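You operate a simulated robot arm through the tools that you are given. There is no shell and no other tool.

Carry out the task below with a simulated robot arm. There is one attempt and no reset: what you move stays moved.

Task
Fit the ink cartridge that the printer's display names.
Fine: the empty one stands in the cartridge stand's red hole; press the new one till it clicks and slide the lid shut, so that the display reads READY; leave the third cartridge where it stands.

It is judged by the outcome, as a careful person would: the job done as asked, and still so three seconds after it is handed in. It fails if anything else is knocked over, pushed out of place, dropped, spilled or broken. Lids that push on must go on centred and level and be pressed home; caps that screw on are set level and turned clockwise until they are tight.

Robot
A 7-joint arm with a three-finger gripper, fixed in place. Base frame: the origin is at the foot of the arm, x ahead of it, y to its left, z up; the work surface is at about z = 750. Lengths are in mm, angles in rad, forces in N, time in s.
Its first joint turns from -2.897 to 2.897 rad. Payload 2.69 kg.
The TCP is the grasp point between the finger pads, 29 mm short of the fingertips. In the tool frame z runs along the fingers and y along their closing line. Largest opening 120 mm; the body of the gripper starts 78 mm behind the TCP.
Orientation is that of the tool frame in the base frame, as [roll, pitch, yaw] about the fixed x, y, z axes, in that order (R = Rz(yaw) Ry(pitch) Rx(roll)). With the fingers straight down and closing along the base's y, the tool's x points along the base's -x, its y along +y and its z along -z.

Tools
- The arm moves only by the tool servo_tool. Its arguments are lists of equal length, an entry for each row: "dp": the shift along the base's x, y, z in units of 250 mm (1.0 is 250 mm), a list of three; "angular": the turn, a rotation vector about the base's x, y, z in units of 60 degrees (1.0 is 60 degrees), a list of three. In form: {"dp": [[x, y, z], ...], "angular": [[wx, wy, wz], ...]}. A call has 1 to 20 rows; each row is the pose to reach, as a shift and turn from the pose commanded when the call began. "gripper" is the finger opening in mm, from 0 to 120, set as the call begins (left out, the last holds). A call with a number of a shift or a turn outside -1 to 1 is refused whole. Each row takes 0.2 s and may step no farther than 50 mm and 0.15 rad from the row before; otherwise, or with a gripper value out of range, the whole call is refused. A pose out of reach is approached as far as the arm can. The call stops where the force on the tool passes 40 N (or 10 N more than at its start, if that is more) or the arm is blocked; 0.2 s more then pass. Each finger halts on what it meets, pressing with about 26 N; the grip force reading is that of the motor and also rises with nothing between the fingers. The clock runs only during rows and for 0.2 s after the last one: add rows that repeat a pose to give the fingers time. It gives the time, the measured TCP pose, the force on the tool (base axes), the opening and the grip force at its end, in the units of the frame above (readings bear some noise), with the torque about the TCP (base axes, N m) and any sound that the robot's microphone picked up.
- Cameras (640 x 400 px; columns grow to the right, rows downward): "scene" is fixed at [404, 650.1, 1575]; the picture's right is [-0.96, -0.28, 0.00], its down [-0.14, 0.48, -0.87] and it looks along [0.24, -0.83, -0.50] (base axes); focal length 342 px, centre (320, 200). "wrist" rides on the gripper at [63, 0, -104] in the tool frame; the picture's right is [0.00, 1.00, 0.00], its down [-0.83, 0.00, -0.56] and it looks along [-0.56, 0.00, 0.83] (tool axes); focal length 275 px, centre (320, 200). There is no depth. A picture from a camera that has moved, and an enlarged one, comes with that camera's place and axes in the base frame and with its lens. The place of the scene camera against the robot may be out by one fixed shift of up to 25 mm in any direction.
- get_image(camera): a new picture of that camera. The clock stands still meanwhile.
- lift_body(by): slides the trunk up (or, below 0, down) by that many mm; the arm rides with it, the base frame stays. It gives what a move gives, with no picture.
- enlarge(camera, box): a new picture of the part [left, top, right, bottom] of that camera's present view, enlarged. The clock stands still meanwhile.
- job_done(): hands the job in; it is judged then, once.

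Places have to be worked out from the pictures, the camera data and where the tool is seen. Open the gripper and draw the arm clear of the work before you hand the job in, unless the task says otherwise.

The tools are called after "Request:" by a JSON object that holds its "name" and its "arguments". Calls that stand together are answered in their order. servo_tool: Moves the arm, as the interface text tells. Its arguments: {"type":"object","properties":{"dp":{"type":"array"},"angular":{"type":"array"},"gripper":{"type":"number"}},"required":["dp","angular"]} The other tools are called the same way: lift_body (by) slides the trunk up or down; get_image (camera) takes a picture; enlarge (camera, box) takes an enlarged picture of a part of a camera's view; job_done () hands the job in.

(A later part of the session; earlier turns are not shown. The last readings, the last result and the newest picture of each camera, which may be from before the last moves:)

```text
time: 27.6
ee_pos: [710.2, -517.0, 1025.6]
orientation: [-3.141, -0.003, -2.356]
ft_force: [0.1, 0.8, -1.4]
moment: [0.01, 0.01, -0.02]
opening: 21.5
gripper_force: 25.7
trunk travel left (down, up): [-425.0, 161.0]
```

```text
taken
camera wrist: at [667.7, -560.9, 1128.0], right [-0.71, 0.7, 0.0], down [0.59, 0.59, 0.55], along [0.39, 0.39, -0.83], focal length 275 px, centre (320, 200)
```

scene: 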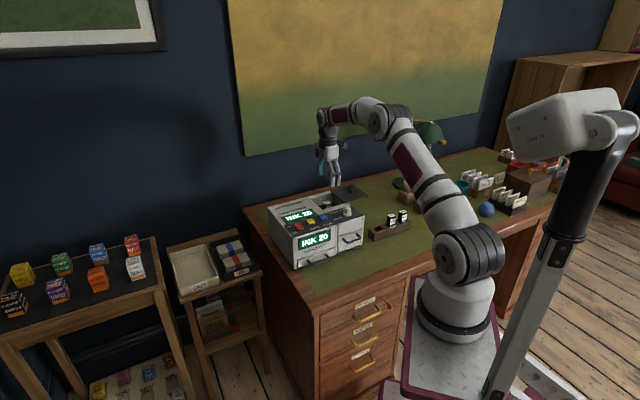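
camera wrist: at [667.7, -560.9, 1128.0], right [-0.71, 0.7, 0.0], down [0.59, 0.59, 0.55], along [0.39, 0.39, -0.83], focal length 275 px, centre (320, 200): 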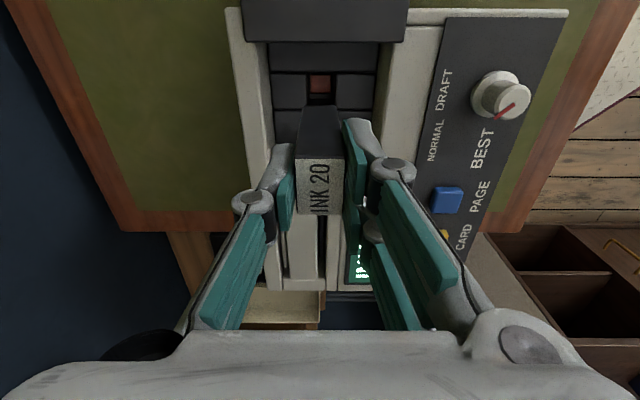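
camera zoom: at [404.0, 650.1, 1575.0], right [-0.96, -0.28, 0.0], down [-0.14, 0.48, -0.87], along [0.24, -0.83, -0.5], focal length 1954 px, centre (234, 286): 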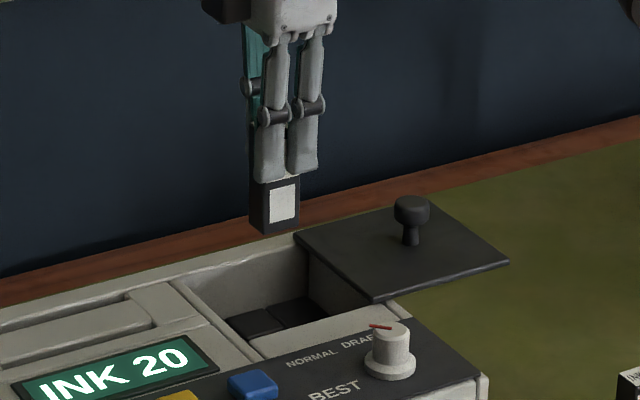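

The cartridge is about 68 mm tall, so its bottom is some 68 mm below the TCP. The red hole should be near (498, -524), so I'll carry it there at a safe height and look.

Request:
{"name": "servo_tool", "arguments": {"dp": [[-0.15, -0.005, 0], [-0.3, -0.01, 0], [-0.45, -0.015, 0], [-0.6, -0.02, 0], [-0.75, -0.025, 0], [-0.848, -0.028, 0], [-0.848, -0.028, -0.1], [-0.848, -0.028, -0.1]], "angular": [[0, 0, 0], [0, 0, 0], [0, 0, 0], [0, 0, 0], [0, 0, 0], [0, 0, 0], [0, 0, 0], [0, 0, 0]]}}

Request:
{"name": "get_image", "arguments": {"camera": "wrist"}}

Request:
{"name": "enlarge", "arguments": {"camera": "scene", "box": [335, 140, 455, 250]}}

```text
time: 29.4
ee_pos: [495.9, -524.0, 1001.5]
orientation: [-3.141, -0.004, -2.356]
ft_force: [-0.4, 0.9, 0.2]
moment: [0.0, 0.01, -0.02]
opening: 21.4
gripper_force: 26.3
trunk travel left (down, up): [-425.0, 161.0]
```

```text
taken
camera wrist: at [452.3, -568.0, 1103.5], right [-0.71, 0.7, 0.0], down [0.59, 0.59, 0.55], along [0.39, 0.39, -0.83], focal length 275 px, centre (320, 200)
```

wrist: 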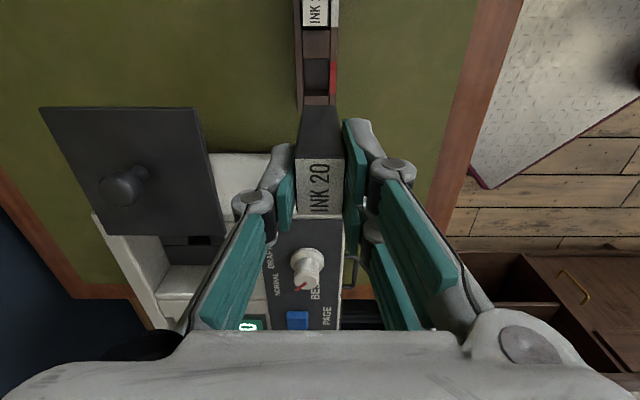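

```text
3.64 times, centred on (395, 195) of scene
camera zoom: at [404.0, 650.1, 1575.0], right [-0.96, -0.28, 0.0], down [-0.14, 0.48, -0.87], along [0.24, -0.83, -0.5], focal length 1243 px, centre (47, 218)
```

zoom: 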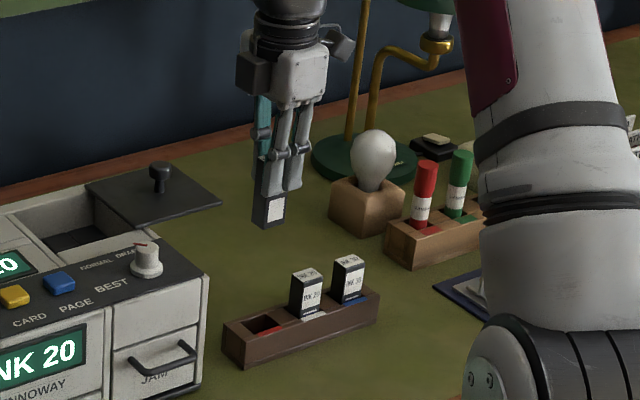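

The red hole is visible just beyond the held cartridge. I'll zoom in for its exact place.

Request:
{"name": "enlarge", "arguments": {"camera": "wrist", "box": [260, 0, 380, 120]}}

Request:
{"name": "enlarge", "arguments": {"camera": "scene", "box": [370, 200, 420, 240]}}

```text
3.33 times, centred on (320, 60) of wrist
camera zoom: at [452.3, -568.0, 1103.5], right [-0.71, 0.7, 0.0], down [0.59, 0.59, 0.55], along [0.39, 0.39, -0.83], focal length 918 px, centre (320, 667)
```

zoom: 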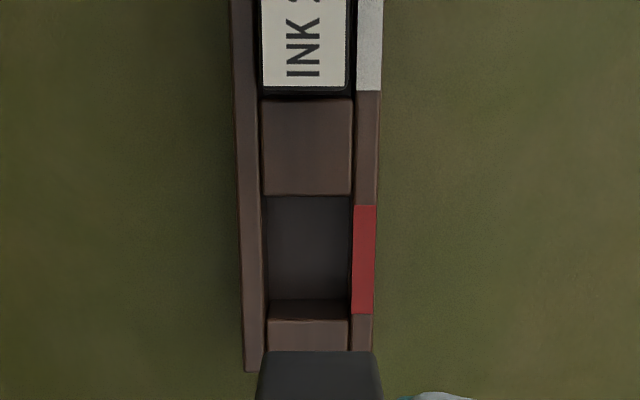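

```text
10.00 times, centred on (395, 220) of scene
camera zoom: at [404.0, 650.1, 1575.0], right [-0.96, -0.28, 0.0], down [-0.14, 0.48, -0.87], along [0.24, -0.83, -0.5], focal length 3419 px, centre (-430, 0)
```

zoom: 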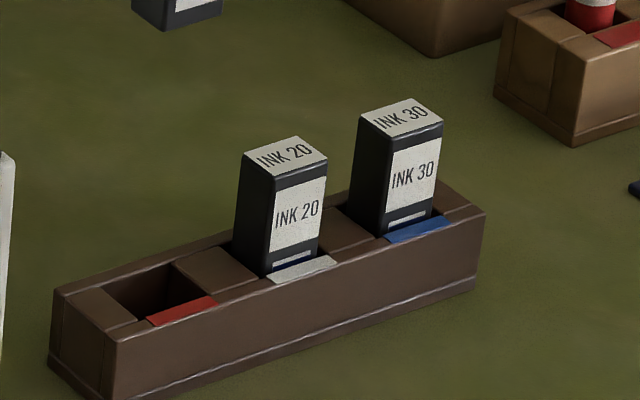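

From this I put the hole centre about 8 mm toward -u and 4 mm toward +v of the TCP, with the stand top at about z=790. I'll shift and lower until the cartridge bottom is just above the stand, then check.

Request:
{"name": "servo_tool", "arguments": {"dp": [[-0.01, -0.032, 0], [-0.01, -0.032, -0.12], [-0.01, -0.032, -0.24], [-0.01, -0.032, -0.36], [-0.01, -0.032, -0.46], [-0.01, -0.032, -0.46]], "angular": [[0, 0, 0], [0, 0, 0], [0, 0, 0], [0, 0, 0], [0, 0, 0], [0, 0, 0]]}}

Request:
{"name": "get_image", "arguments": {"camera": "wrist"}}

Request:
{"name": "enlarge", "arguments": {"camera": "wrist", "box": [240, 20, 400, 150]}}

Request:
{"name": "enlarge", "arguments": {"camera": "scene", "box": [360, 190, 420, 245]}}

```text
time: 30.8
ee_pos: [492.4, -530.4, 882.8]
orientation: [3.141, -0.003, -2.356]
ft_force: [0.1, 0.7, -0.4]
moment: [-0.04, -0.01, -0.01]
opening: 21.2
gripper_force: 25.7
trunk travel left (down, up): [-425.0, 161.0]
```

```text
taken
camera wrist: at [448.7, -575.1, 986.8], right [-0.71, 0.7, 0.0], down [0.59, 0.59, 0.55], along [0.39, 0.39, -0.83], focal length 275 px, centre (320, 200)
```

wrist: 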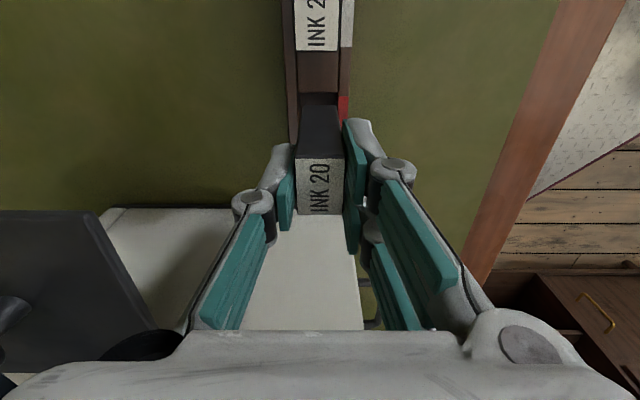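

```text
3.08 times, centred on (320, 85) of wrist
camera zoom: at [448.7, -575.1, 986.8], right [-0.71, 0.7, 0.0], down [0.59, 0.59, 0.55], along [0.39, 0.39, -0.83], focal length 847 px, centre (320, 554)
```

zoom: 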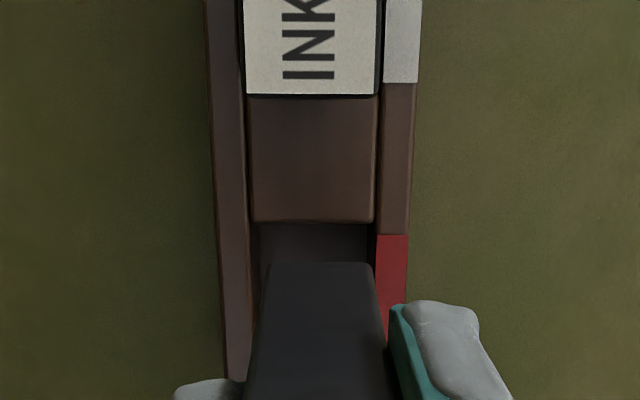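

```text
7.27 times, centred on (390, 218) of scene
camera zoom: at [404.0, 650.1, 1575.0], right [-0.96, -0.28, 0.0], down [-0.14, 0.48, -0.87], along [0.24, -0.83, -0.5], focal length 2486 px, centre (-189, 73)
```

zoom: 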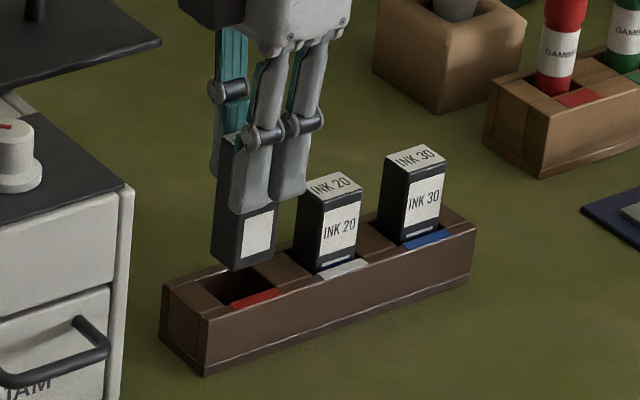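

The bottom is just above the hole and within about 1.5 mm of centre. I'll nudge it and lower in small steps into the hole.

Request:
{"name": "servo_tool", "arguments": {"dp": [[0.003, -0.005, 0], [0.003, -0.005, -0.03], [0.003, -0.005, -0.06], [0.003, -0.005, -0.09], [0.003, -0.005, -0.12], [0.003, -0.005, -0.12]], "angular": [[0, 0, 0], [0, 0, 0], [0, 0, 0], [0, 0, 0], [0, 0, 0], [0, 0, 0]]}}

Request:
{"name": "enlarge", "arguments": {"camera": "scene", "box": [360, 190, 420, 245]}}

Request:
{"name": "enlarge", "arguments": {"camera": "wrist", "box": [240, 20, 400, 150]}}

```text
time: 32.2
ee_pos: [494.8, -533.3, 854.0]
orientation: [-3.142, -0.004, -2.356]
ft_force: [-0.6, -0.1, -0.7]
moment: [0.0, 0.02, -0.01]
opening: 21.4
gripper_force: 26.0
trunk travel left (down, up): [-425.0, 161.0]
```

```text
7.27 times, centred on (390, 218) of scene
camera zoom: at [404.0, 650.1, 1575.0], right [-0.96, -0.28, 0.0], down [-0.14, 0.48, -0.87], along [0.24, -0.83, -0.5], focal length 2486 px, centre (-189, 73)
```

zoom: 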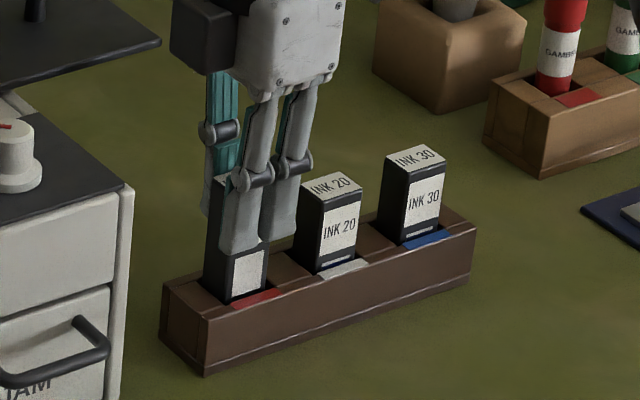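

```text
3.08 times, centred on (320, 85) of wrist
camera zoom: at [451.7, -576.7, 958.6], right [-0.71, 0.7, 0.0], down [0.59, 0.59, 0.55], along [0.39, 0.39, -0.83], focal length 847 px, centre (320, 554)
```

zoom: 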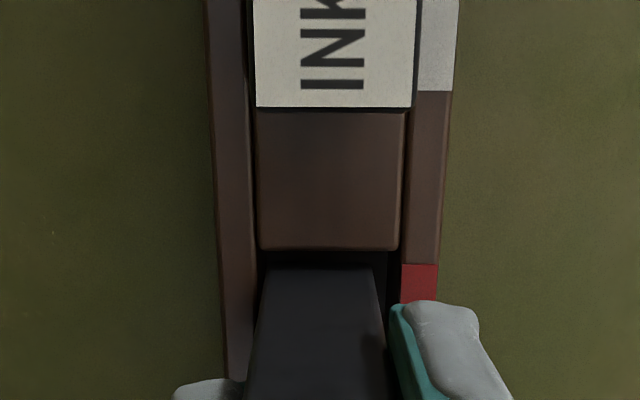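

The bottom is inside the hole. I continue down slowly, watching the force.

Request:
{"name": "servo_tool", "arguments": {"dp": [[-0.003, 0.003, -0.012], [-0.003, 0.003, -0.024], [-0.003, 0.003, -0.036], [-0.003, 0.003, -0.048], [-0.003, 0.003, -0.048]], "angular": [[0, 0, 0], [0, 0, 0], [0, 0, 0], [0, 0, 0], [0, 0, 0]]}}

Request:
{"name": "servo_tool", "arguments": {"dp": [[0, 0, -0.008], [0, 0, -0.016], [0, 0, -0.016]], "angular": [[0, 0, 0], [0, 0, 0], [0, 0, 0]]}}

Request:
{"name": "enlarge", "arguments": {"camera": "scene", "box": [360, 190, 420, 245]}}

```text
time: 33.4
ee_pos: [494.0, -529.8, 843.4]
orientation: [3.141, -0.004, -2.355]
ft_force: [-0.5, 0.7, 0.2]
moment: [0.0, 0.02, 0.0]
opening: 21.1
gripper_force: 25.9
trunk travel left (down, up): [-425.0, 161.0]
```

```text
time: 34.2
ee_pos: [493.4, -530.5, 838.6]
orientation: [3.14, -0.004, -2.355]
ft_force: [0.0, -0.8, -0.7]
moment: [-0.02, 0.03, 0.0]
opening: 21.2
gripper_force: 26.4
trunk travel left (down, up): [-425.0, 161.0]
```

```text
7.27 times, centred on (390, 218) of scene
camera zoom: at [404.0, 650.1, 1575.0], right [-0.96, -0.28, 0.0], down [-0.14, 0.48, -0.87], along [0.24, -0.83, -0.5], focal length 2486 px, centre (-189, 73)
```

zoom: 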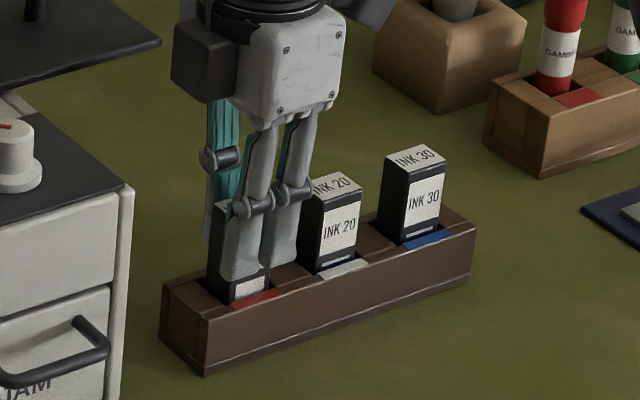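

There's no contact yet, so I continue down a few more millimetres.

Request:
{"name": "servo_tool", "arguments": {"dp": [[0, 0, -0.006], [0, 0, -0.012], [0, 0, -0.018], [0, 0, -0.018]], "angular": [[0, 0, 0], [0, 0, 0], [0, 0, 0], [0, 0, 0]]}}

Request:
{"name": "servo_tool", "arguments": {"dp": [[0, 0, -0.006], [0, 0, -0.012], [0, 0, -0.012]], "angular": [[0, 0, 0], [0, 0, 0], [0, 0, 0]]}}

Request:
{"name": "enlarge", "arguments": {"camera": "scene", "box": [360, 190, 420, 245]}}

Request:
{"name": "get_image", "arguments": {"camera": "wrist"}}

```text
time: 35.2
ee_pos: [495.3, -531.6, 834.9]
orientation: [3.14, -0.004, -2.356]
ft_force: [0.4, 0.0, -0.6]
moment: [0.01, -0.01, 0.01]
opening: 21.2
gripper_force: 25.8
trunk travel left (down, up): [-425.0, 161.0]
```

```text
time: 36.0
ee_pos: [494.8, -530.6, 831.4]
orientation: [-3.141, -0.004, -2.356]
ft_force: [-0.5, 3.3, 8.7]
moment: [0.2, 0.05, 0.07]
opening: 21.4
gripper_force: 26.0
trunk travel left (down, up): [-425.0, 161.0]
```

```text
7.27 times, centred on (390, 218) of scene
camera zoom: at [404.0, 650.1, 1575.0], right [-0.96, -0.28, 0.0], down [-0.14, 0.48, -0.87], along [0.24, -0.83, -0.5], focal length 2486 px, centre (-189, 73)
```

zoom: 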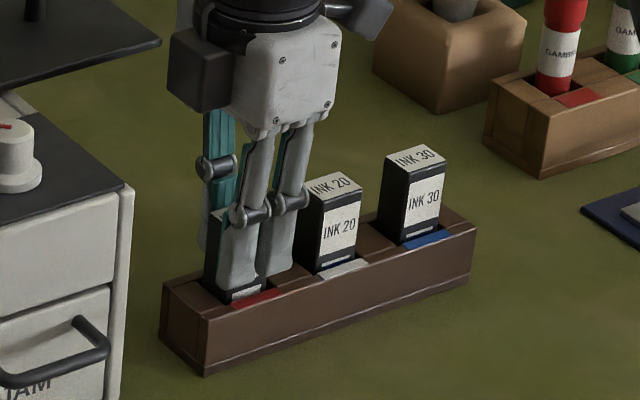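

```text
taken
camera wrist: at [451.4, -576.0, 935.9], right [-0.71, 0.7, 0.0], down [0.59, 0.59, 0.55], along [0.39, 0.39, -0.83], focal length 275 px, centre (320, 200)
```

wrist: 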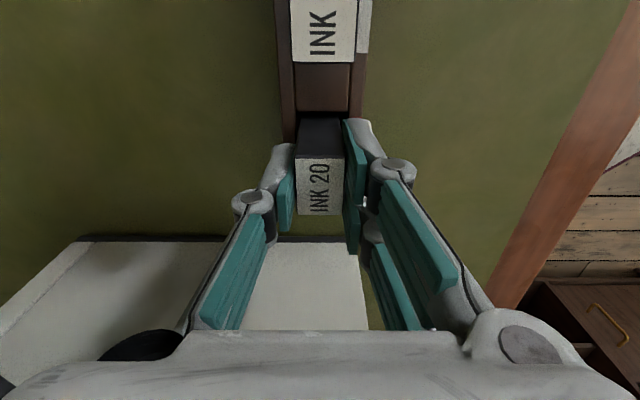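

Contact at TCP z≈831 with 9 N means it stands on the hole's floor, level with its neighbour. I release and rise straight up.

Request:
{"name": "servo_tool", "arguments": {"dp": [[0, 0, 0.004], [0, 0, 0.004], [0, 0, 0.004]], "angular": [[0, 0, 0], [0, 0, 0], [0, 0, 0]], "gripper": 50}}

Request:
{"name": "servo_tool", "arguments": {"dp": [[0, 0, 0.04], [0, 0, 0.12], [0, 0, 0.24], [0, 0, 0.36], [0, 0, 0.36]], "angular": [[0, 0, 0], [0, 0, 0], [0, 0, 0], [0, 0, 0], [0, 0, 0]]}}

Request:
{"name": "get_image", "arguments": {"camera": "wrist"}}

Request:
{"name": "enlarge", "arguments": {"camera": "scene", "box": [360, 190, 420, 245]}}

```text
time: 36.8
ee_pos: [494.8, -532.1, 832.6]
orientation: [3.141, -0.004, -2.358]
ft_force: [0.8, 0.0, 0.8]
moment: [-0.02, 0.01, 0.03]
opening: 50.0
gripper_force: 0.0
trunk travel left (down, up): [-425.0, 161.0]
```

```text
time: 38.0
ee_pos: [493.4, -534.1, 923.0]
orientation: [-3.141, -0.004, -2.357]
ft_force: [-0.6, -1.1, -0.9]
moment: [0.0, -0.02, 0.0]
opening: 50.1
gripper_force: 0.1
trunk travel left (down, up): [-425.0, 161.0]
```

```text
taken
camera wrist: at [449.7, -578.0, 1026.9], right [-0.71, 0.7, 0.0], down [0.59, 0.59, 0.55], along [0.39, 0.39, -0.83], focal length 275 px, centre (320, 200)
```

wrist: 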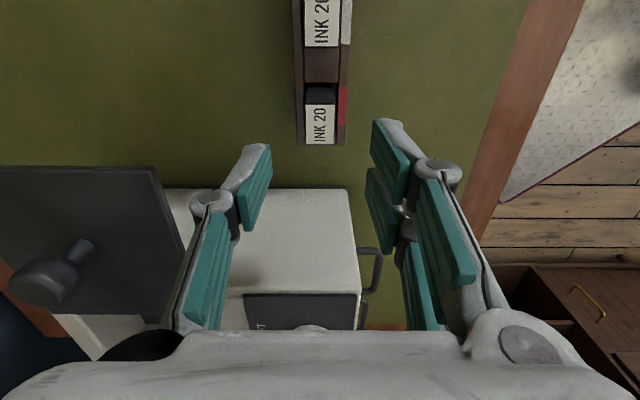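

```text
7.27 times, centred on (390, 218) of scene
camera zoom: at [404.0, 650.1, 1575.0], right [-0.96, -0.28, 0.0], down [-0.14, 0.48, -0.87], along [0.24, -0.83, -0.5], focal length 2486 px, centre (-189, 73)
```

zoom: 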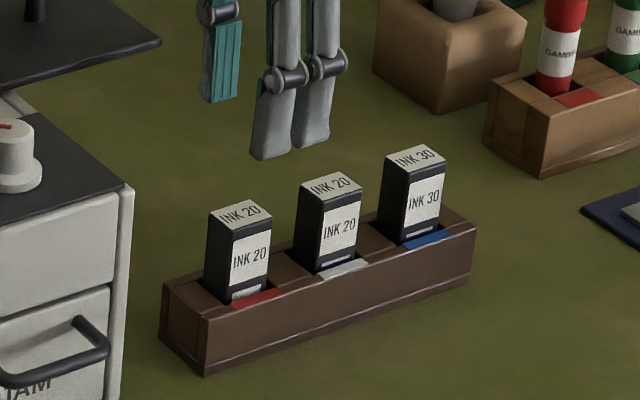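

The old cartridge stands in the red hole. The new INK 20 should be about 60 mm farther along -u, so I'll move over it and check.

Request:
{"name": "servo_tool", "arguments": {"dp": [[-0.06, -0.06, 0], [-0.12, -0.12, 0], [-0.171, -0.171, 0], [-0.171, -0.171, 0]], "angular": [[0, 0, 0], [0, 0, 0], [0, 0, 0], [0, 0, 0]]}}

Request:
{"name": "get_image", "arguments": {"camera": "wrist"}}

Request:
{"name": "enlarge", "arguments": {"camera": "wrist", "box": [220, 20, 420, 200]}}

```text
time: 39.0
ee_pos: [449.7, -576.0, 921.8]
orientation: [3.141, -0.004, -2.356]
ft_force: [-0.4, -0.4, 0.6]
moment: [0.0, -0.01, -0.01]
opening: 49.9
gripper_force: 0.1
trunk travel left (down, up): [-425.0, 161.0]
```

```text
taken
camera wrist: at [406.4, -621.3, 1024.8], right [-0.71, 0.7, 0.0], down [0.59, 0.59, 0.55], along [0.39, 0.39, -0.83], focal length 275 px, centre (320, 200)
```

wrist: 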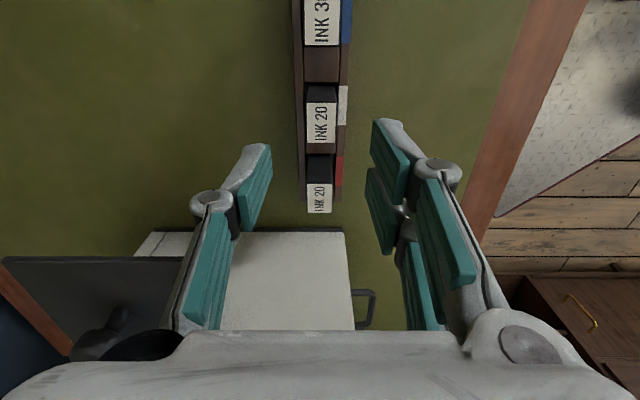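

```text
2.22 times, centred on (320, 110) of wrist
camera zoom: at [406.4, -621.3, 1024.8], right [-0.71, 0.7, 0.0], down [0.59, 0.59, 0.55], along [0.39, 0.39, -0.83], focal length 612 px, centre (320, 400)
```

zoom: 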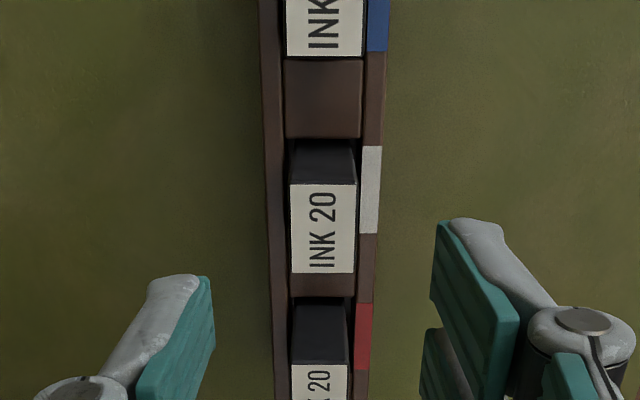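

It's centred within 2 mm. I correct and descend to TCP z≈833, level with its top.

Request:
{"name": "servo_tool", "arguments": {"dp": [[0.003, 0.008, -0.05], [0.003, 0.008, -0.15], [0.003, 0.008, -0.25], [0.003, 0.008, -0.32], [0.003, 0.008, -0.353], [0.003, 0.008, -0.353]], "angular": [[0, 0, 0], [0, 0, 0], [0, 0, 0], [0, 0, 0], [0, 0, 0], [0, 0, 0]]}}

Request:
{"name": "get_image", "arguments": {"camera": "wrist"}}

Request:
{"name": "enlarge", "arguments": {"camera": "scene", "box": [360, 190, 420, 245]}}

```text
time: 40.4
ee_pos: [449.9, -572.4, 832.0]
orientation: [-3.141, -0.004, -2.356]
ft_force: [0.8, -1.4, 0.1]
moment: [0.02, -0.02, 0.02]
opening: 49.8
gripper_force: 0.0
trunk travel left (down, up): [-425.0, 161.0]
```

```text
taken
camera wrist: at [407.6, -617.2, 934.9], right [-0.71, 0.7, 0.0], down [0.59, 0.59, 0.55], along [0.39, 0.39, -0.83], focal length 275 px, centre (320, 200)
```

wrist: 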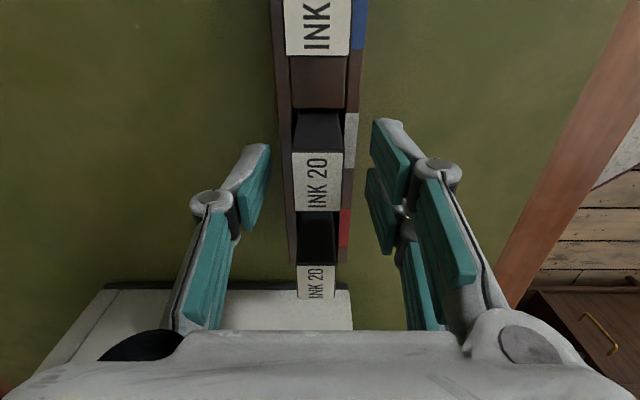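

```text
7.27 times, centred on (390, 218) of scene
camera zoom: at [404.0, 650.1, 1575.0], right [-0.96, -0.28, 0.0], down [-0.14, 0.48, -0.87], along [0.24, -0.83, -0.5], focal length 2486 px, centre (-189, 73)
```

zoom: 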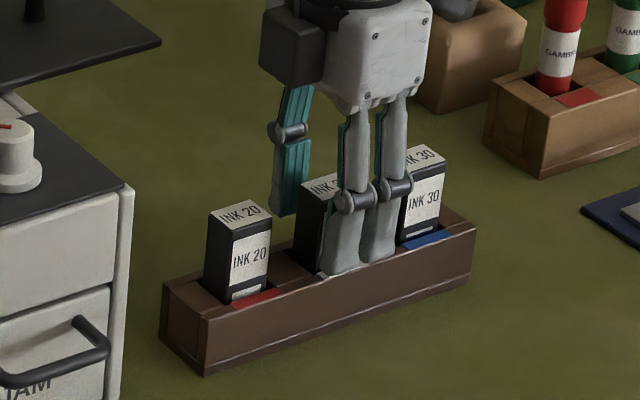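

A small centring correction, then I close on the new INK 20.

Request:
{"name": "servo_tool", "arguments": {"dp": [[0, -0.008, 0], [0, -0.008, 0]], "angular": [[0, 0, 0], [0, 0, 0]], "gripper": 34}}

Request:
{"name": "servo_tool", "arguments": {"dp": [[0, 0, 0], [0, 0, 0], [0, 0, 0]], "angular": [[0, 0, 0], [0, 0, 0], [0, 0, 0]], "gripper": 12}}

Request:
{"name": "servo_tool", "arguments": {"dp": [[0, 0, 0.03], [0, 0, 0.08], [0, 0, 0.15], [0, 0, 0.25], [0, 0, 0.4], [0, 0, 0.55], [0, 0, 0.7], [0, 0, 0.78], [0, 0, 0.78]], "angular": [[0, 0, 0], [0, 0, 0], [0, 0, 0], [0, 0, 0], [0, 0, 0], [0, 0, 0], [0, 0, 0], [0, 0, 0], [0, 0, 0]]}}

Request:
{"name": "get_image", "arguments": {"camera": "wrist"}}

Request:
{"name": "enlarge", "arguments": {"camera": "scene", "box": [335, 130, 455, 250]}}

```text
time: 41.0
ee_pos: [452.2, -575.5, 832.9]
orientation: [-3.142, -0.003, -2.356]
ft_force: [0.6, -0.4, 0.3]
moment: [0.03, 0.02, -0.01]
opening: 34.2
gripper_force: 0.1
trunk travel left (down, up): [-425.0, 161.0]
```

```text
time: 41.8
ee_pos: [451.9, -575.9, 831.8]
orientation: [-3.141, -0.004, -2.356]
ft_force: [-0.6, 0.2, -0.2]
moment: [-0.03, 0.04, 0.03]
opening: 21.5
gripper_force: 25.6
trunk travel left (down, up): [-425.0, 161.0]
```

```text
time: 43.8
ee_pos: [450.6, -572.8, 1031.2]
orientation: [-3.141, -0.003, -2.356]
ft_force: [-0.3, -0.1, -0.6]
moment: [0.03, -0.01, 0.02]
opening: 21.4
gripper_force: 25.6
trunk travel left (down, up): [-425.0, 161.0]
```

```text
taken
camera wrist: at [407.2, -617.1, 1134.1], right [-0.71, 0.7, 0.0], down [0.59, 0.59, 0.55], along [0.39, 0.39, -0.83], focal length 275 px, centre (320, 200)
```

wrist: 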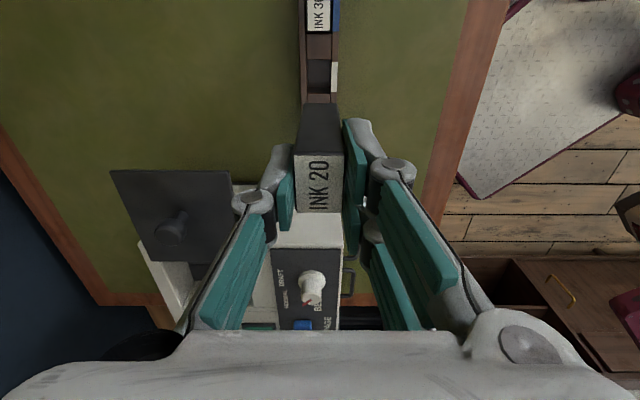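

```text
3.33 times, centred on (395, 190) of scene
camera zoom: at [404.0, 650.1, 1575.0], right [-0.96, -0.28, 0.0], down [-0.14, 0.48, -0.87], along [0.24, -0.83, -0.5], focal length 1140 px, centre (70, 233)
```

zoom: 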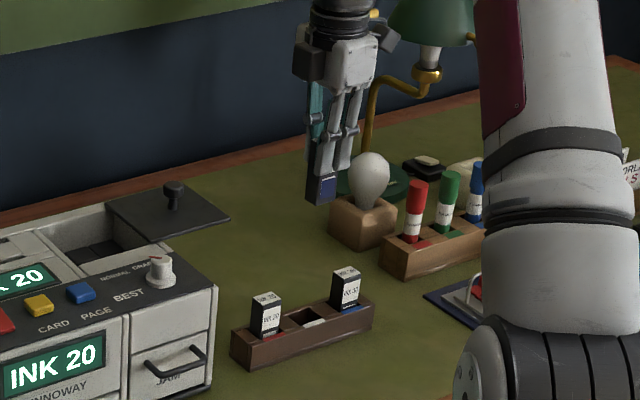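

I have the new INK 20, recognisable by its blue ink window. I carry it back above the printer bay.

Request:
{"name": "servo_tool", "arguments": {"dp": [[0.15, 0.04, 0.02], [0.3, 0.08, 0.02], [0.45, 0.12, 0.02], [0.6, 0.16, 0.02], [0.75, 0.19, 0.02], [0.75, 0.19, 0.02]], "angular": [[0, 0, 0], [0, 0, 0], [0, 0, 0], [0, 0, 0], [0, 0, 0], [0, 0, 0]]}}

Request:
{"name": "servo_tool", "arguments": {"dp": [[0.15, 0.02, 0], [0.288, 0.037, 0], [0.288, 0.037, 0]], "angular": [[0, 0, 0], [0, 0, 0], [0, 0, 0]]}}

Request:
{"name": "get_image", "arguments": {"camera": "wrist"}}

Request:
{"name": "enlarge", "arguments": {"camera": "wrist", "box": [240, 40, 400, 220]}}

```text
time: 45.2
ee_pos: [639.2, -527.4, 1032.7]
orientation: [3.14, -0.004, -2.356]
ft_force: [0.4, 0.6, -0.5]
moment: [0.0, 0.02, -0.01]
opening: 21.2
gripper_force: 26.3
trunk travel left (down, up): [-425.0, 161.0]
```

```text
time: 46.0
ee_pos: [711.7, -518.5, 1034.6]
orientation: [-3.141, -0.003, -2.355]
ft_force: [0.5, -0.5, -0.2]
moment: [-0.05, 0.0, 0.01]
opening: 21.4
gripper_force: 25.6
trunk travel left (down, up): [-425.0, 161.0]
```

```text
taken
camera wrist: at [668.4, -563.5, 1137.4], right [-0.71, 0.7, 0.0], down [0.59, 0.59, 0.55], along [0.39, 0.39, -0.83], focal length 275 px, centre (320, 200)
```

wrist: 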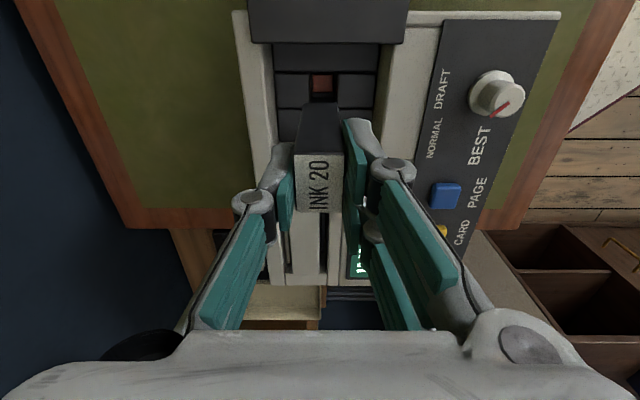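

```text
2.22 times, centred on (320, 130) of wrist
camera zoom: at [668.4, -563.5, 1137.4], right [-0.71, 0.7, 0.0], down [0.59, 0.59, 0.55], along [0.39, 0.39, -0.83], focal length 612 px, centre (320, 356)
```

zoom: 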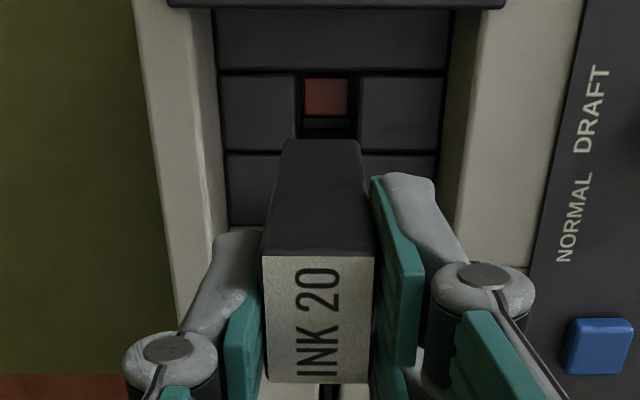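

Compared with the extraction pose, the slot needs v −3 mm and u +1.6 mm. I correct and lower until the bottom is just above the slot.

Request:
{"name": "servo_tool", "arguments": {"dp": [[-0.004, 0.013, 0], [-0.004, 0.013, -0.1], [-0.004, 0.013, -0.2], [-0.004, 0.013, -0.3], [-0.004, 0.013, -0.38], [-0.004, 0.013, -0.38]], "angular": [[0, 0, 0], [0, 0, 0], [0, 0, 0], [0, 0, 0], [0, 0, 0], [0, 0, 0]]}}

Request:
{"name": "enlarge", "arguments": {"camera": "wrist", "box": [240, 40, 400, 220]}}

Request:
{"name": "enlarge", "arguments": {"camera": "scene", "box": [310, 170, 360, 220]}}

```text
time: 47.4
ee_pos: [709.8, -513.3, 938.0]
orientation: [-3.142, -0.005, -2.355]
ft_force: [-0.1, -0.6, -0.7]
moment: [-0.01, 0.0, 0.02]
opening: 21.2
gripper_force: 26.2
trunk travel left (down, up): [-425.0, 161.0]
```

```text
2.22 times, centred on (320, 130) of wrist
camera zoom: at [667.5, -558.3, 1041.5], right [-0.71, 0.7, 0.0], down [0.59, 0.59, 0.55], along [0.39, 0.39, -0.83], focal length 612 px, centre (320, 356)
```

zoom: 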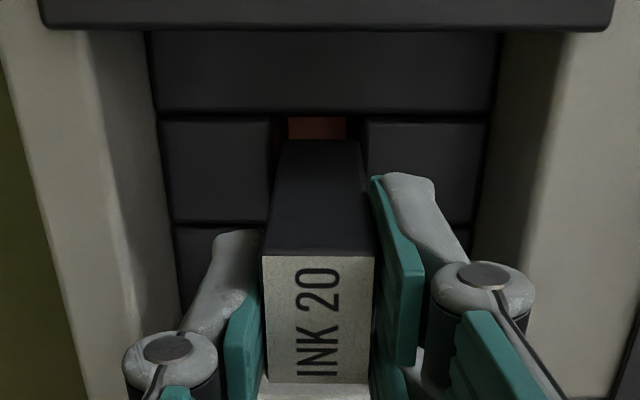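

```text
8.00 times, centred on (335, 195) of scene
camera zoom: at [404.0, 650.1, 1575.0], right [-0.96, -0.28, 0.0], down [-0.14, 0.48, -0.87], along [0.24, -0.83, -0.5], focal length 2735 px, centre (200, 240)
```

zoom: 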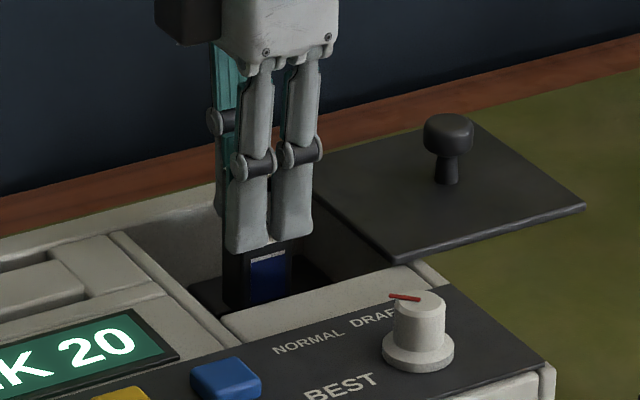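

It needs about 1.5 mm more toward the rear. I correct and lower slowly into the slot mouth.

Request:
{"name": "servo_tool", "arguments": {"dp": [[0.003, -0.006, 0], [0.003, -0.006, -0.02], [0.003, -0.006, -0.04], [0.003, -0.006, -0.06], [0.003, -0.006, -0.072], [0.003, -0.006, -0.072]], "angular": [[0, 0, 0], [0, 0, 0], [0, 0, 0], [0, 0, 0], [0, 0, 0], [0, 0, 0]]}}

Request:
{"name": "enlarge", "arguments": {"camera": "wrist", "box": [240, 40, 400, 220]}}

```text
time: 48.8
ee_pos: [712.3, -515.1, 919.9]
orientation: [-3.141, -0.003, -2.354]
ft_force: [-0.4, 0.8, -1.0]
moment: [0.0, -0.02, -0.01]
opening: 21.5
gripper_force: 26.1
trunk travel left (down, up): [-425.0, 161.0]
```

```text
2.22 times, centred on (320, 130) of wrist
camera zoom: at [668.6, -559.9, 1023.6], right [-0.71, 0.7, 0.0], down [0.59, 0.59, 0.55], along [0.39, 0.39, -0.83], focal length 612 px, centre (320, 356)
```

zoom: 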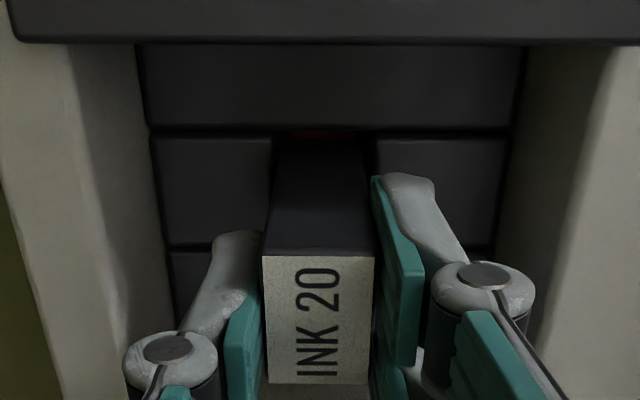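

It's centred in the slot. I lower further in small steps.

Request:
{"name": "servo_tool", "arguments": {"dp": [[0, 0, -0.01], [0, 0, -0.02], [0, 0, -0.03], [0, 0, -0.04], [0, 0, -0.04]], "angular": [[0, 0, 0], [0, 0, 0], [0, 0, 0], [0, 0, 0], [0, 0, 0]]}}

Request:
{"name": "enlarge", "arguments": {"camera": "wrist", "box": [240, 40, 400, 220]}}

Request:
{"name": "enlarge", "arguments": {"camera": "scene", "box": [310, 170, 360, 220]}}

```text
time: 50.0
ee_pos: [712.4, -514.6, 910.7]
orientation: [-3.141, -0.004, -2.358]
ft_force: [-0.1, 0.6, -0.1]
moment: [-0.03, 0.01, 0.01]
opening: 21.5
gripper_force: 25.9
trunk travel left (down, up): [-425.0, 161.0]
```

```text
2.22 times, centred on (320, 130) of wrist
camera zoom: at [668.4, -559.1, 1014.7], right [-0.71, 0.7, 0.0], down [0.59, 0.59, 0.55], along [0.39, 0.39, -0.83], focal length 612 px, centre (320, 356)
```

zoom: 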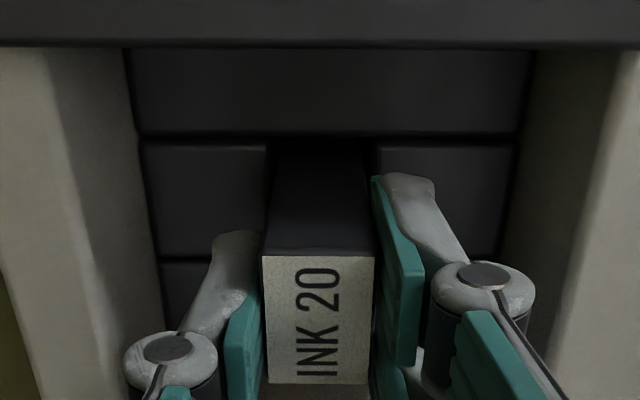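

```text
8.00 times, centred on (335, 195) of scene
camera zoom: at [404.0, 650.1, 1575.0], right [-0.96, -0.28, 0.0], down [-0.14, 0.48, -0.87], along [0.24, -0.83, -0.5], focal length 2735 px, centre (200, 240)
```

zoom: 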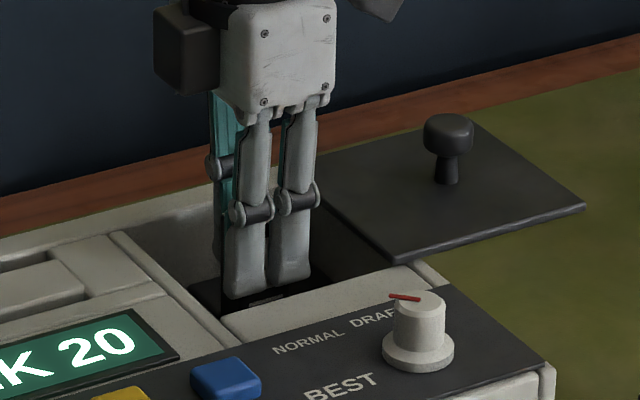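

It's entering the slot freely. I keep lowering and listen for the click.

Request:
{"name": "servo_tool", "arguments": {"dp": [[0, 0, -0.012], [0, 0, -0.024], [0, 0, -0.036], [0, 0, -0.048], [0, 0, -0.06], [0, 0, -0.06]], "angular": [[0, 0, 0], [0, 0, 0], [0, 0, 0], [0, 0, 0], [0, 0, 0], [0, 0, 0]]}}

```text
time: 51.4
ee_pos: [711.4, -515.4, 896.1]
orientation: [3.14, -0.003, -2.356]
ft_force: [0.1, 0.5, -0.1]
moment: [-0.02, 0.02, -0.02]
opening: 21.3
gripper_force: 26.0
trunk travel left (down, up): [-425.0, 161.0]
```

Request:
{"name": "servo_tool", "arguments": {"dp": [[0, 0, -0.008], [0, 0, -0.016], [0, 0, -0.024], [0, 0, -0.032], [0, 0, -0.04], [0, 0, -0.04]], "angular": [[0, 0, 0], [0, 0, 0], [0, 0, 0], [0, 0, 0], [0, 0, 0], [0, 0, 0]]}}

Request:
{"name": "enlarge", "arguments": {"camera": "wrist", "box": [240, 40, 400, 220]}}

```text
time: 52.8
ee_pos: [712.2, -516.2, 887.2]
orientation: [3.141, -0.002, -2.357]
ft_force: [-0.1, 0.9, 5.1]
moment: [0.01, -0.01, 0.0]
opening: 20.9
gripper_force: 25.8
trunk travel left (down, up): [-425.0, 161.0]
```

```text
2.22 times, centred on (320, 130) of wrist
camera zoom: at [667.8, -560.1, 989.9], right [-0.71, 0.7, 0.0], down [0.59, 0.59, 0.55], along [0.39, 0.39, -0.83], focal length 612 px, centre (320, 356)
```

zoom: 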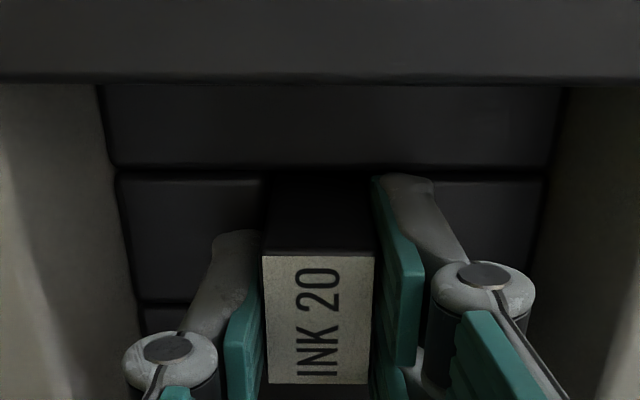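

First contact at 5 N. I press on in 1 mm steps until it clicks.

Request:
{"name": "servo_tool", "arguments": {"dp": [[0, 0, -0.004], [0, 0, -0.008], [0, 0, -0.012], [0, 0, -0.012]], "angular": [[0, 0, 0], [0, 0, 0], [0, 0, 0], [0, 0, 0]]}}

Request:
{"name": "enlarge", "arguments": {"camera": "scene", "box": [255, 170, 375, 270]}}

```text
time: 53.8
ee_pos: [712.3, -515.5, 884.5]
orientation: [-3.141, -0.004, -2.357]
ft_force: [-1.8, 2.9, 7.3]
moment: [0.12, 0.05, -0.01]
opening: 21.2
gripper_force: 25.9
trunk travel left (down, up): [-425.0, 161.0]
```

```text
4.00 times, centred on (315, 220) of scene
camera zoom: at [404.0, 650.1, 1575.0], right [-0.96, -0.28, 0.0], down [-0.14, 0.48, -0.87], along [0.24, -0.83, -0.5], focal length 1368 px, centre (340, 120)
```

zoom: 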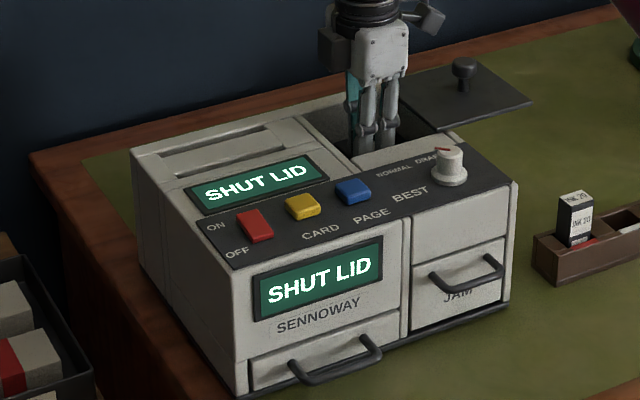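

The display now reads SHUT LID, but no click was reported, so I press a bit more to be sure it's home.

Request:
{"name": "servo_tool", "arguments": {"dp": [[0, 0, -0.004], [0, 0, -0.008], [0, 0, -0.008]], "angular": [[0, 0, 0], [0, 0, 0], [0, 0, 0]]}}

Request:
{"name": "enlarge", "arguments": {"camera": "wrist", "box": [240, 40, 400, 220]}}

```text
time: 54.6
ee_pos: [712.2, -515.8, 884.2]
orientation: [-3.138, -0.004, -2.357]
ft_force: [-1.1, 2.4, 24.9]
moment: [0.06, 0.05, 0.0]
opening: 21.0
gripper_force: 26.0
trunk travel left (down, up): [-425.0, 161.0]
```

```text
2.22 times, centred on (320, 130) of wrist
camera zoom: at [667.5, -560.4, 987.1], right [-0.71, 0.7, 0.0], down [0.59, 0.59, 0.55], along [0.39, 0.39, -0.83], focal length 612 px, centre (320, 356)
```

zoom: 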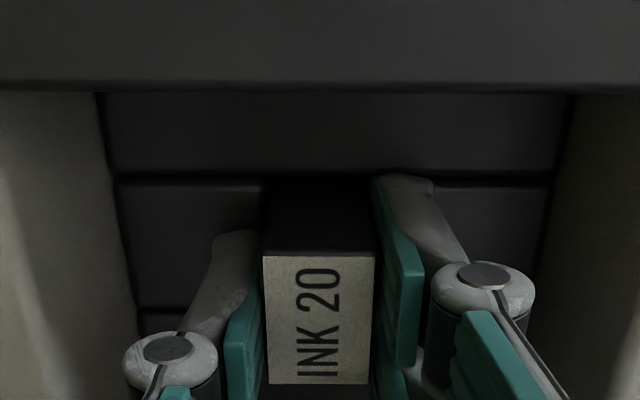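

It's firm at 25 N. I press slightly harder once more before releasing.

Request:
{"name": "servo_tool", "arguments": {"dp": [[0, 0, -0.003], [0, 0, -0.006], [0, 0, -0.006]], "angular": [[0, 0, 0], [0, 0, 0], [0, 0, 0]]}}

```text
time: 55.4
ee_pos: [711.7, -515.1, 882.3]
orientation: [-3.136, -0.003, -2.357]
ft_force: [-0.1, 1.3, 39.7]
moment: [0.51, 0.2, 0.02]
opening: 21.2
gripper_force: 25.8
trunk travel left (down, up): [-425.0, 161.0]
```

It's solid at 40 N. I unload, open, and rise to inspect how it sits.

Request:
{"name": "servo_tool", "arguments": {"dp": [[0, 0, 0.006], [0, 0, 0.014], [0, 0, 0.014]], "angular": [[0, 0, 0], [0, 0, 0], [0, 0, 0]]}}

Request:
{"name": "servo_tool", "arguments": {"dp": [[0, 0, 0], [0, 0, 0], [0, 0, 0.05], [0, 0, 0.15], [0, 0, 0.3], [0, 0, 0.3]], "angular": [[0, 0, 0], [0, 0, 0], [0, 0, 0], [0, 0, 0], [0, 0, 0], [0, 0, 0]], "gripper": 46}}

Request:
{"name": "get_image", "arguments": {"camera": "wrist"}}

Request:
{"name": "enlarge", "arguments": {"camera": "wrist", "box": [220, 40, 420, 220]}}

Request:
{"name": "enlarge", "arguments": {"camera": "scene", "box": [255, 170, 375, 270]}}

```text
time: 56.2
ee_pos: [710.6, -515.6, 882.5]
orientation: [-3.14, -0.004, -2.356]
ft_force: [0.1, -2.9, 19.3]
moment: [0.05, -0.05, 0.0]
opening: 21.4
gripper_force: 25.9
trunk travel left (down, up): [-425.0, 161.0]
```

```text
time: 57.6
ee_pos: [711.4, -514.8, 957.1]
orientation: [3.14, -0.001, -2.357]
ft_force: [-0.5, 0.0, 1.0]
moment: [0.02, 0.0, -0.01]
opening: 46.1
gripper_force: 0.1
trunk travel left (down, up): [-425.0, 161.0]
```

```text
taken
camera wrist: at [667.5, -559.5, 1060.4], right [-0.71, 0.7, 0.0], down [0.59, 0.59, 0.55], along [0.39, 0.39, -0.83], focal length 275 px, centre (320, 200)
```

wrist: 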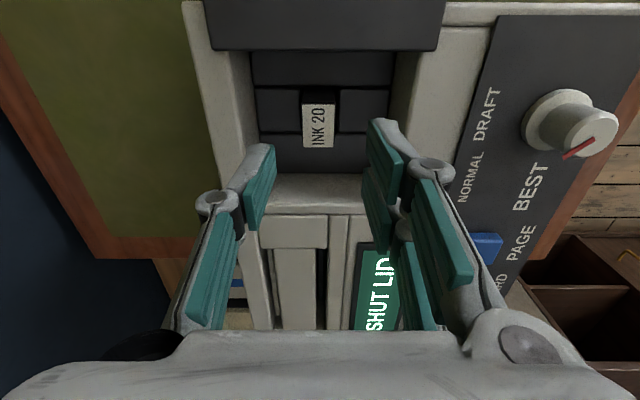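

```text
2.22 times, centred on (320, 130) of wrist
camera zoom: at [667.5, -559.5, 1060.4], right [-0.71, 0.7, 0.0], down [0.59, 0.59, 0.55], along [0.39, 0.39, -0.83], focal length 612 px, centre (320, 356)
```

zoom: 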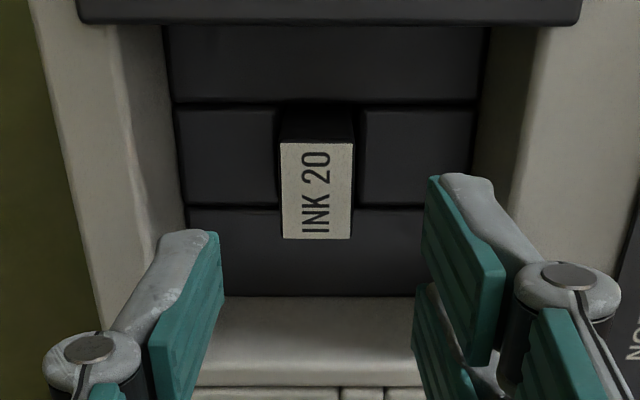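

```text
4.00 times, centred on (315, 220) of scene
camera zoom: at [404.0, 650.1, 1575.0], right [-0.96, -0.28, 0.0], down [-0.14, 0.48, -0.87], along [0.24, -0.83, -0.5], focal length 1368 px, centre (340, 120)
```

zoom: 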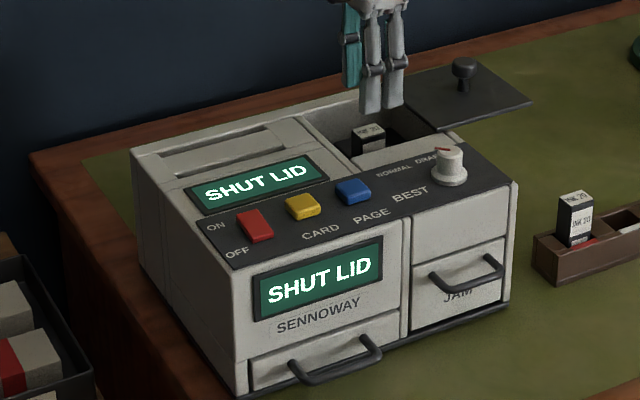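

The display stays at SHUT LID. To be sure it is latched, I'll press its top with closed fingertips until it is solid, listening for a click.

Request:
{"name": "servo_tool", "arguments": {"dp": [[0, 0, 0], [0, 0, 0], [0, 0, -0.08], [0, 0, -0.14], [0, 0, -0.14]], "angular": [[0, 0, 0], [0, 0, 0], [0, 0, 0], [0, 0, 0], [0, 0, 0]], "gripper": 0}}

Request:
{"name": "servo_tool", "arguments": {"dp": [[0, 0, -0.008], [0, 0, -0.016], [0, 0, -0.024], [0, 0, -0.032], [0, 0, -0.04], [0, 0, -0.048], [0, 0, -0.056], [0, 0, -0.064]], "angular": [[0, 0, 0], [0, 0, 0], [0, 0, 0], [0, 0, 0], [0, 0, 0], [0, 0, 0], [0, 0, 0], [0, 0, 0]]}}

Request:
{"name": "enlarge", "arguments": {"camera": "scene", "box": [255, 170, 375, 270]}}

```text
time: 58.8
ee_pos: [711.7, -515.9, 923.8]
orientation: [-3.141, -0.003, -2.356]
ft_force: [-0.3, 0.0, 0.4]
moment: [0.03, 0.0, 0.04]
opening: 0.2
gripper_force: 26.0
trunk travel left (down, up): [-425.0, 161.0]
```

```text
time: 60.7
ee_pos: [712.1, -517.5, 913.2]
orientation: [-3.134, -0.002, -2.356]
ft_force: [-3.5, 4.3, 14.0]
moment: [0.14, 0.1, 0.0]
opening: 6.0
gripper_force: 26.0
trunk travel left (down, up): [-425.0, 161.0]
stopped in row 8: the force on the tool passed its limit at 42 N (the readings are from after the stop); the commanded pose is now the measured one
```

```text
4.00 times, centred on (315, 220) of scene
camera zoom: at [404.0, 650.1, 1575.0], right [-0.96, -0.28, 0.0], down [-0.14, 0.48, -0.87], along [0.24, -0.83, -0.5], focal length 1368 px, centre (340, 120)
```

zoom: 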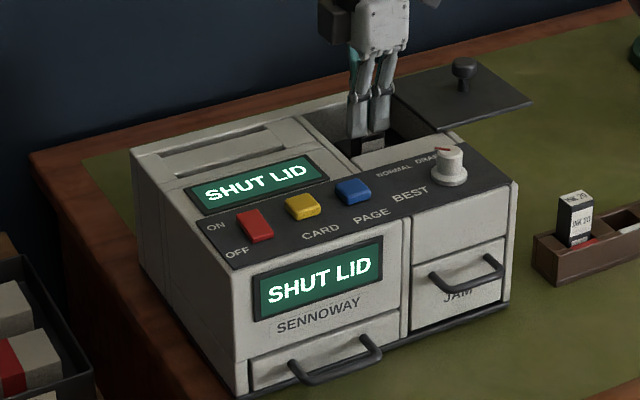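

The top is at z≈884, the same height as the old one, and solid at 42 N. The cartridge is home and the display reads SHUT LID. Now I rise and go over the lid knob with open fingers.

Request:
{"name": "servo_tool", "arguments": {"dp": [[0, 0, 0.05], [0, 0, 0.2], [0, 0, 0.36], [-0.115, -0.107, 0.36], [-0.23, -0.214, 0.36], [-0.344, -0.32, 0.36], [-0.344, -0.32, 0.36]], "angular": [[-0.006, 0, 0], [-0.006, 0, 0], [-0.006, 0, 0], [-0.006, 0, 0], [-0.006, 0, 0], [-0.006, 0, 0], [-0.006, 0, 0]]}}

Request:
{"name": "servo_tool", "arguments": {"dp": [[0, 0, 0], [0, 0, 0]], "angular": [[0, 0, 0], [0, 0, 0]], "gripper": 60}}

Request:
{"name": "get_image", "arguments": {"camera": "wrist"}}

Request:
{"name": "enlarge", "arguments": {"camera": "scene", "box": [255, 150, 415, 270]}}

```text
time: 62.3
ee_pos: [626.7, -596.0, 1002.2]
orientation: [-3.131, -0.007, -2.357]
ft_force: [0.1, 0.0, -0.3]
moment: [-0.04, -0.01, -0.01]
opening: 0.0
gripper_force: 25.5
trunk travel left (down, up): [-425.0, 161.0]
```

```text
time: 62.9
ee_pos: [627.0, -595.6, 1000.7]
orientation: [-3.13, -0.007, -2.356]
ft_force: [0.6, 0.2, 0.9]
moment: [-0.01, 0.02, -0.01]
opening: 60.0
gripper_force: 0.1
trunk travel left (down, up): [-425.0, 161.0]
```

```text
taken
camera wrist: at [583.3, -638.9, 1104.4], right [-0.71, 0.7, -0.01], down [0.58, 0.6, 0.55], along [0.39, 0.38, -0.84], focal length 275 px, centre (320, 200)
```

wrist: 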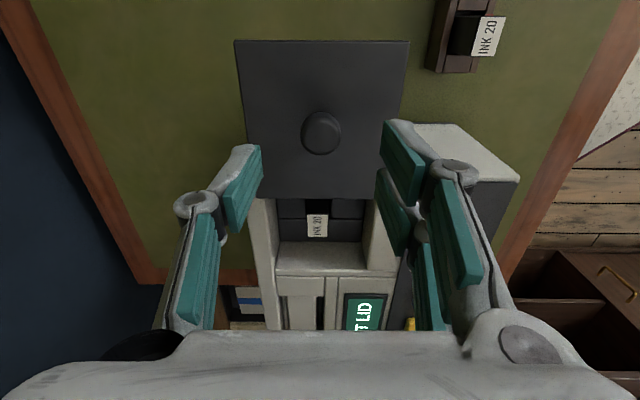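

```text
3.33 times, centred on (335, 210) of scene
camera zoom: at [404.0, 650.1, 1575.0], right [-0.96, -0.28, 0.0], down [-0.14, 0.48, -0.87], along [0.24, -0.83, -0.5], focal length 1140 px, centre (270, 167)
```

zoom: 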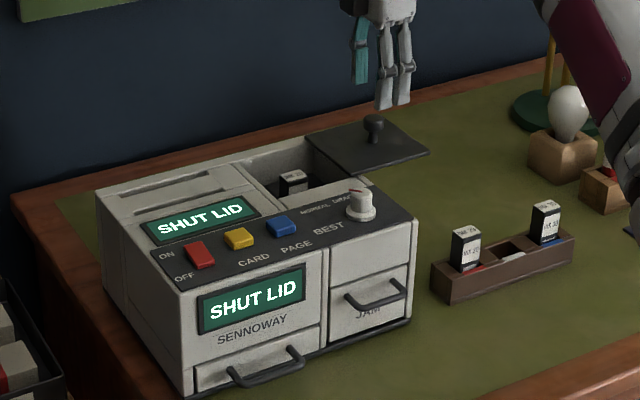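

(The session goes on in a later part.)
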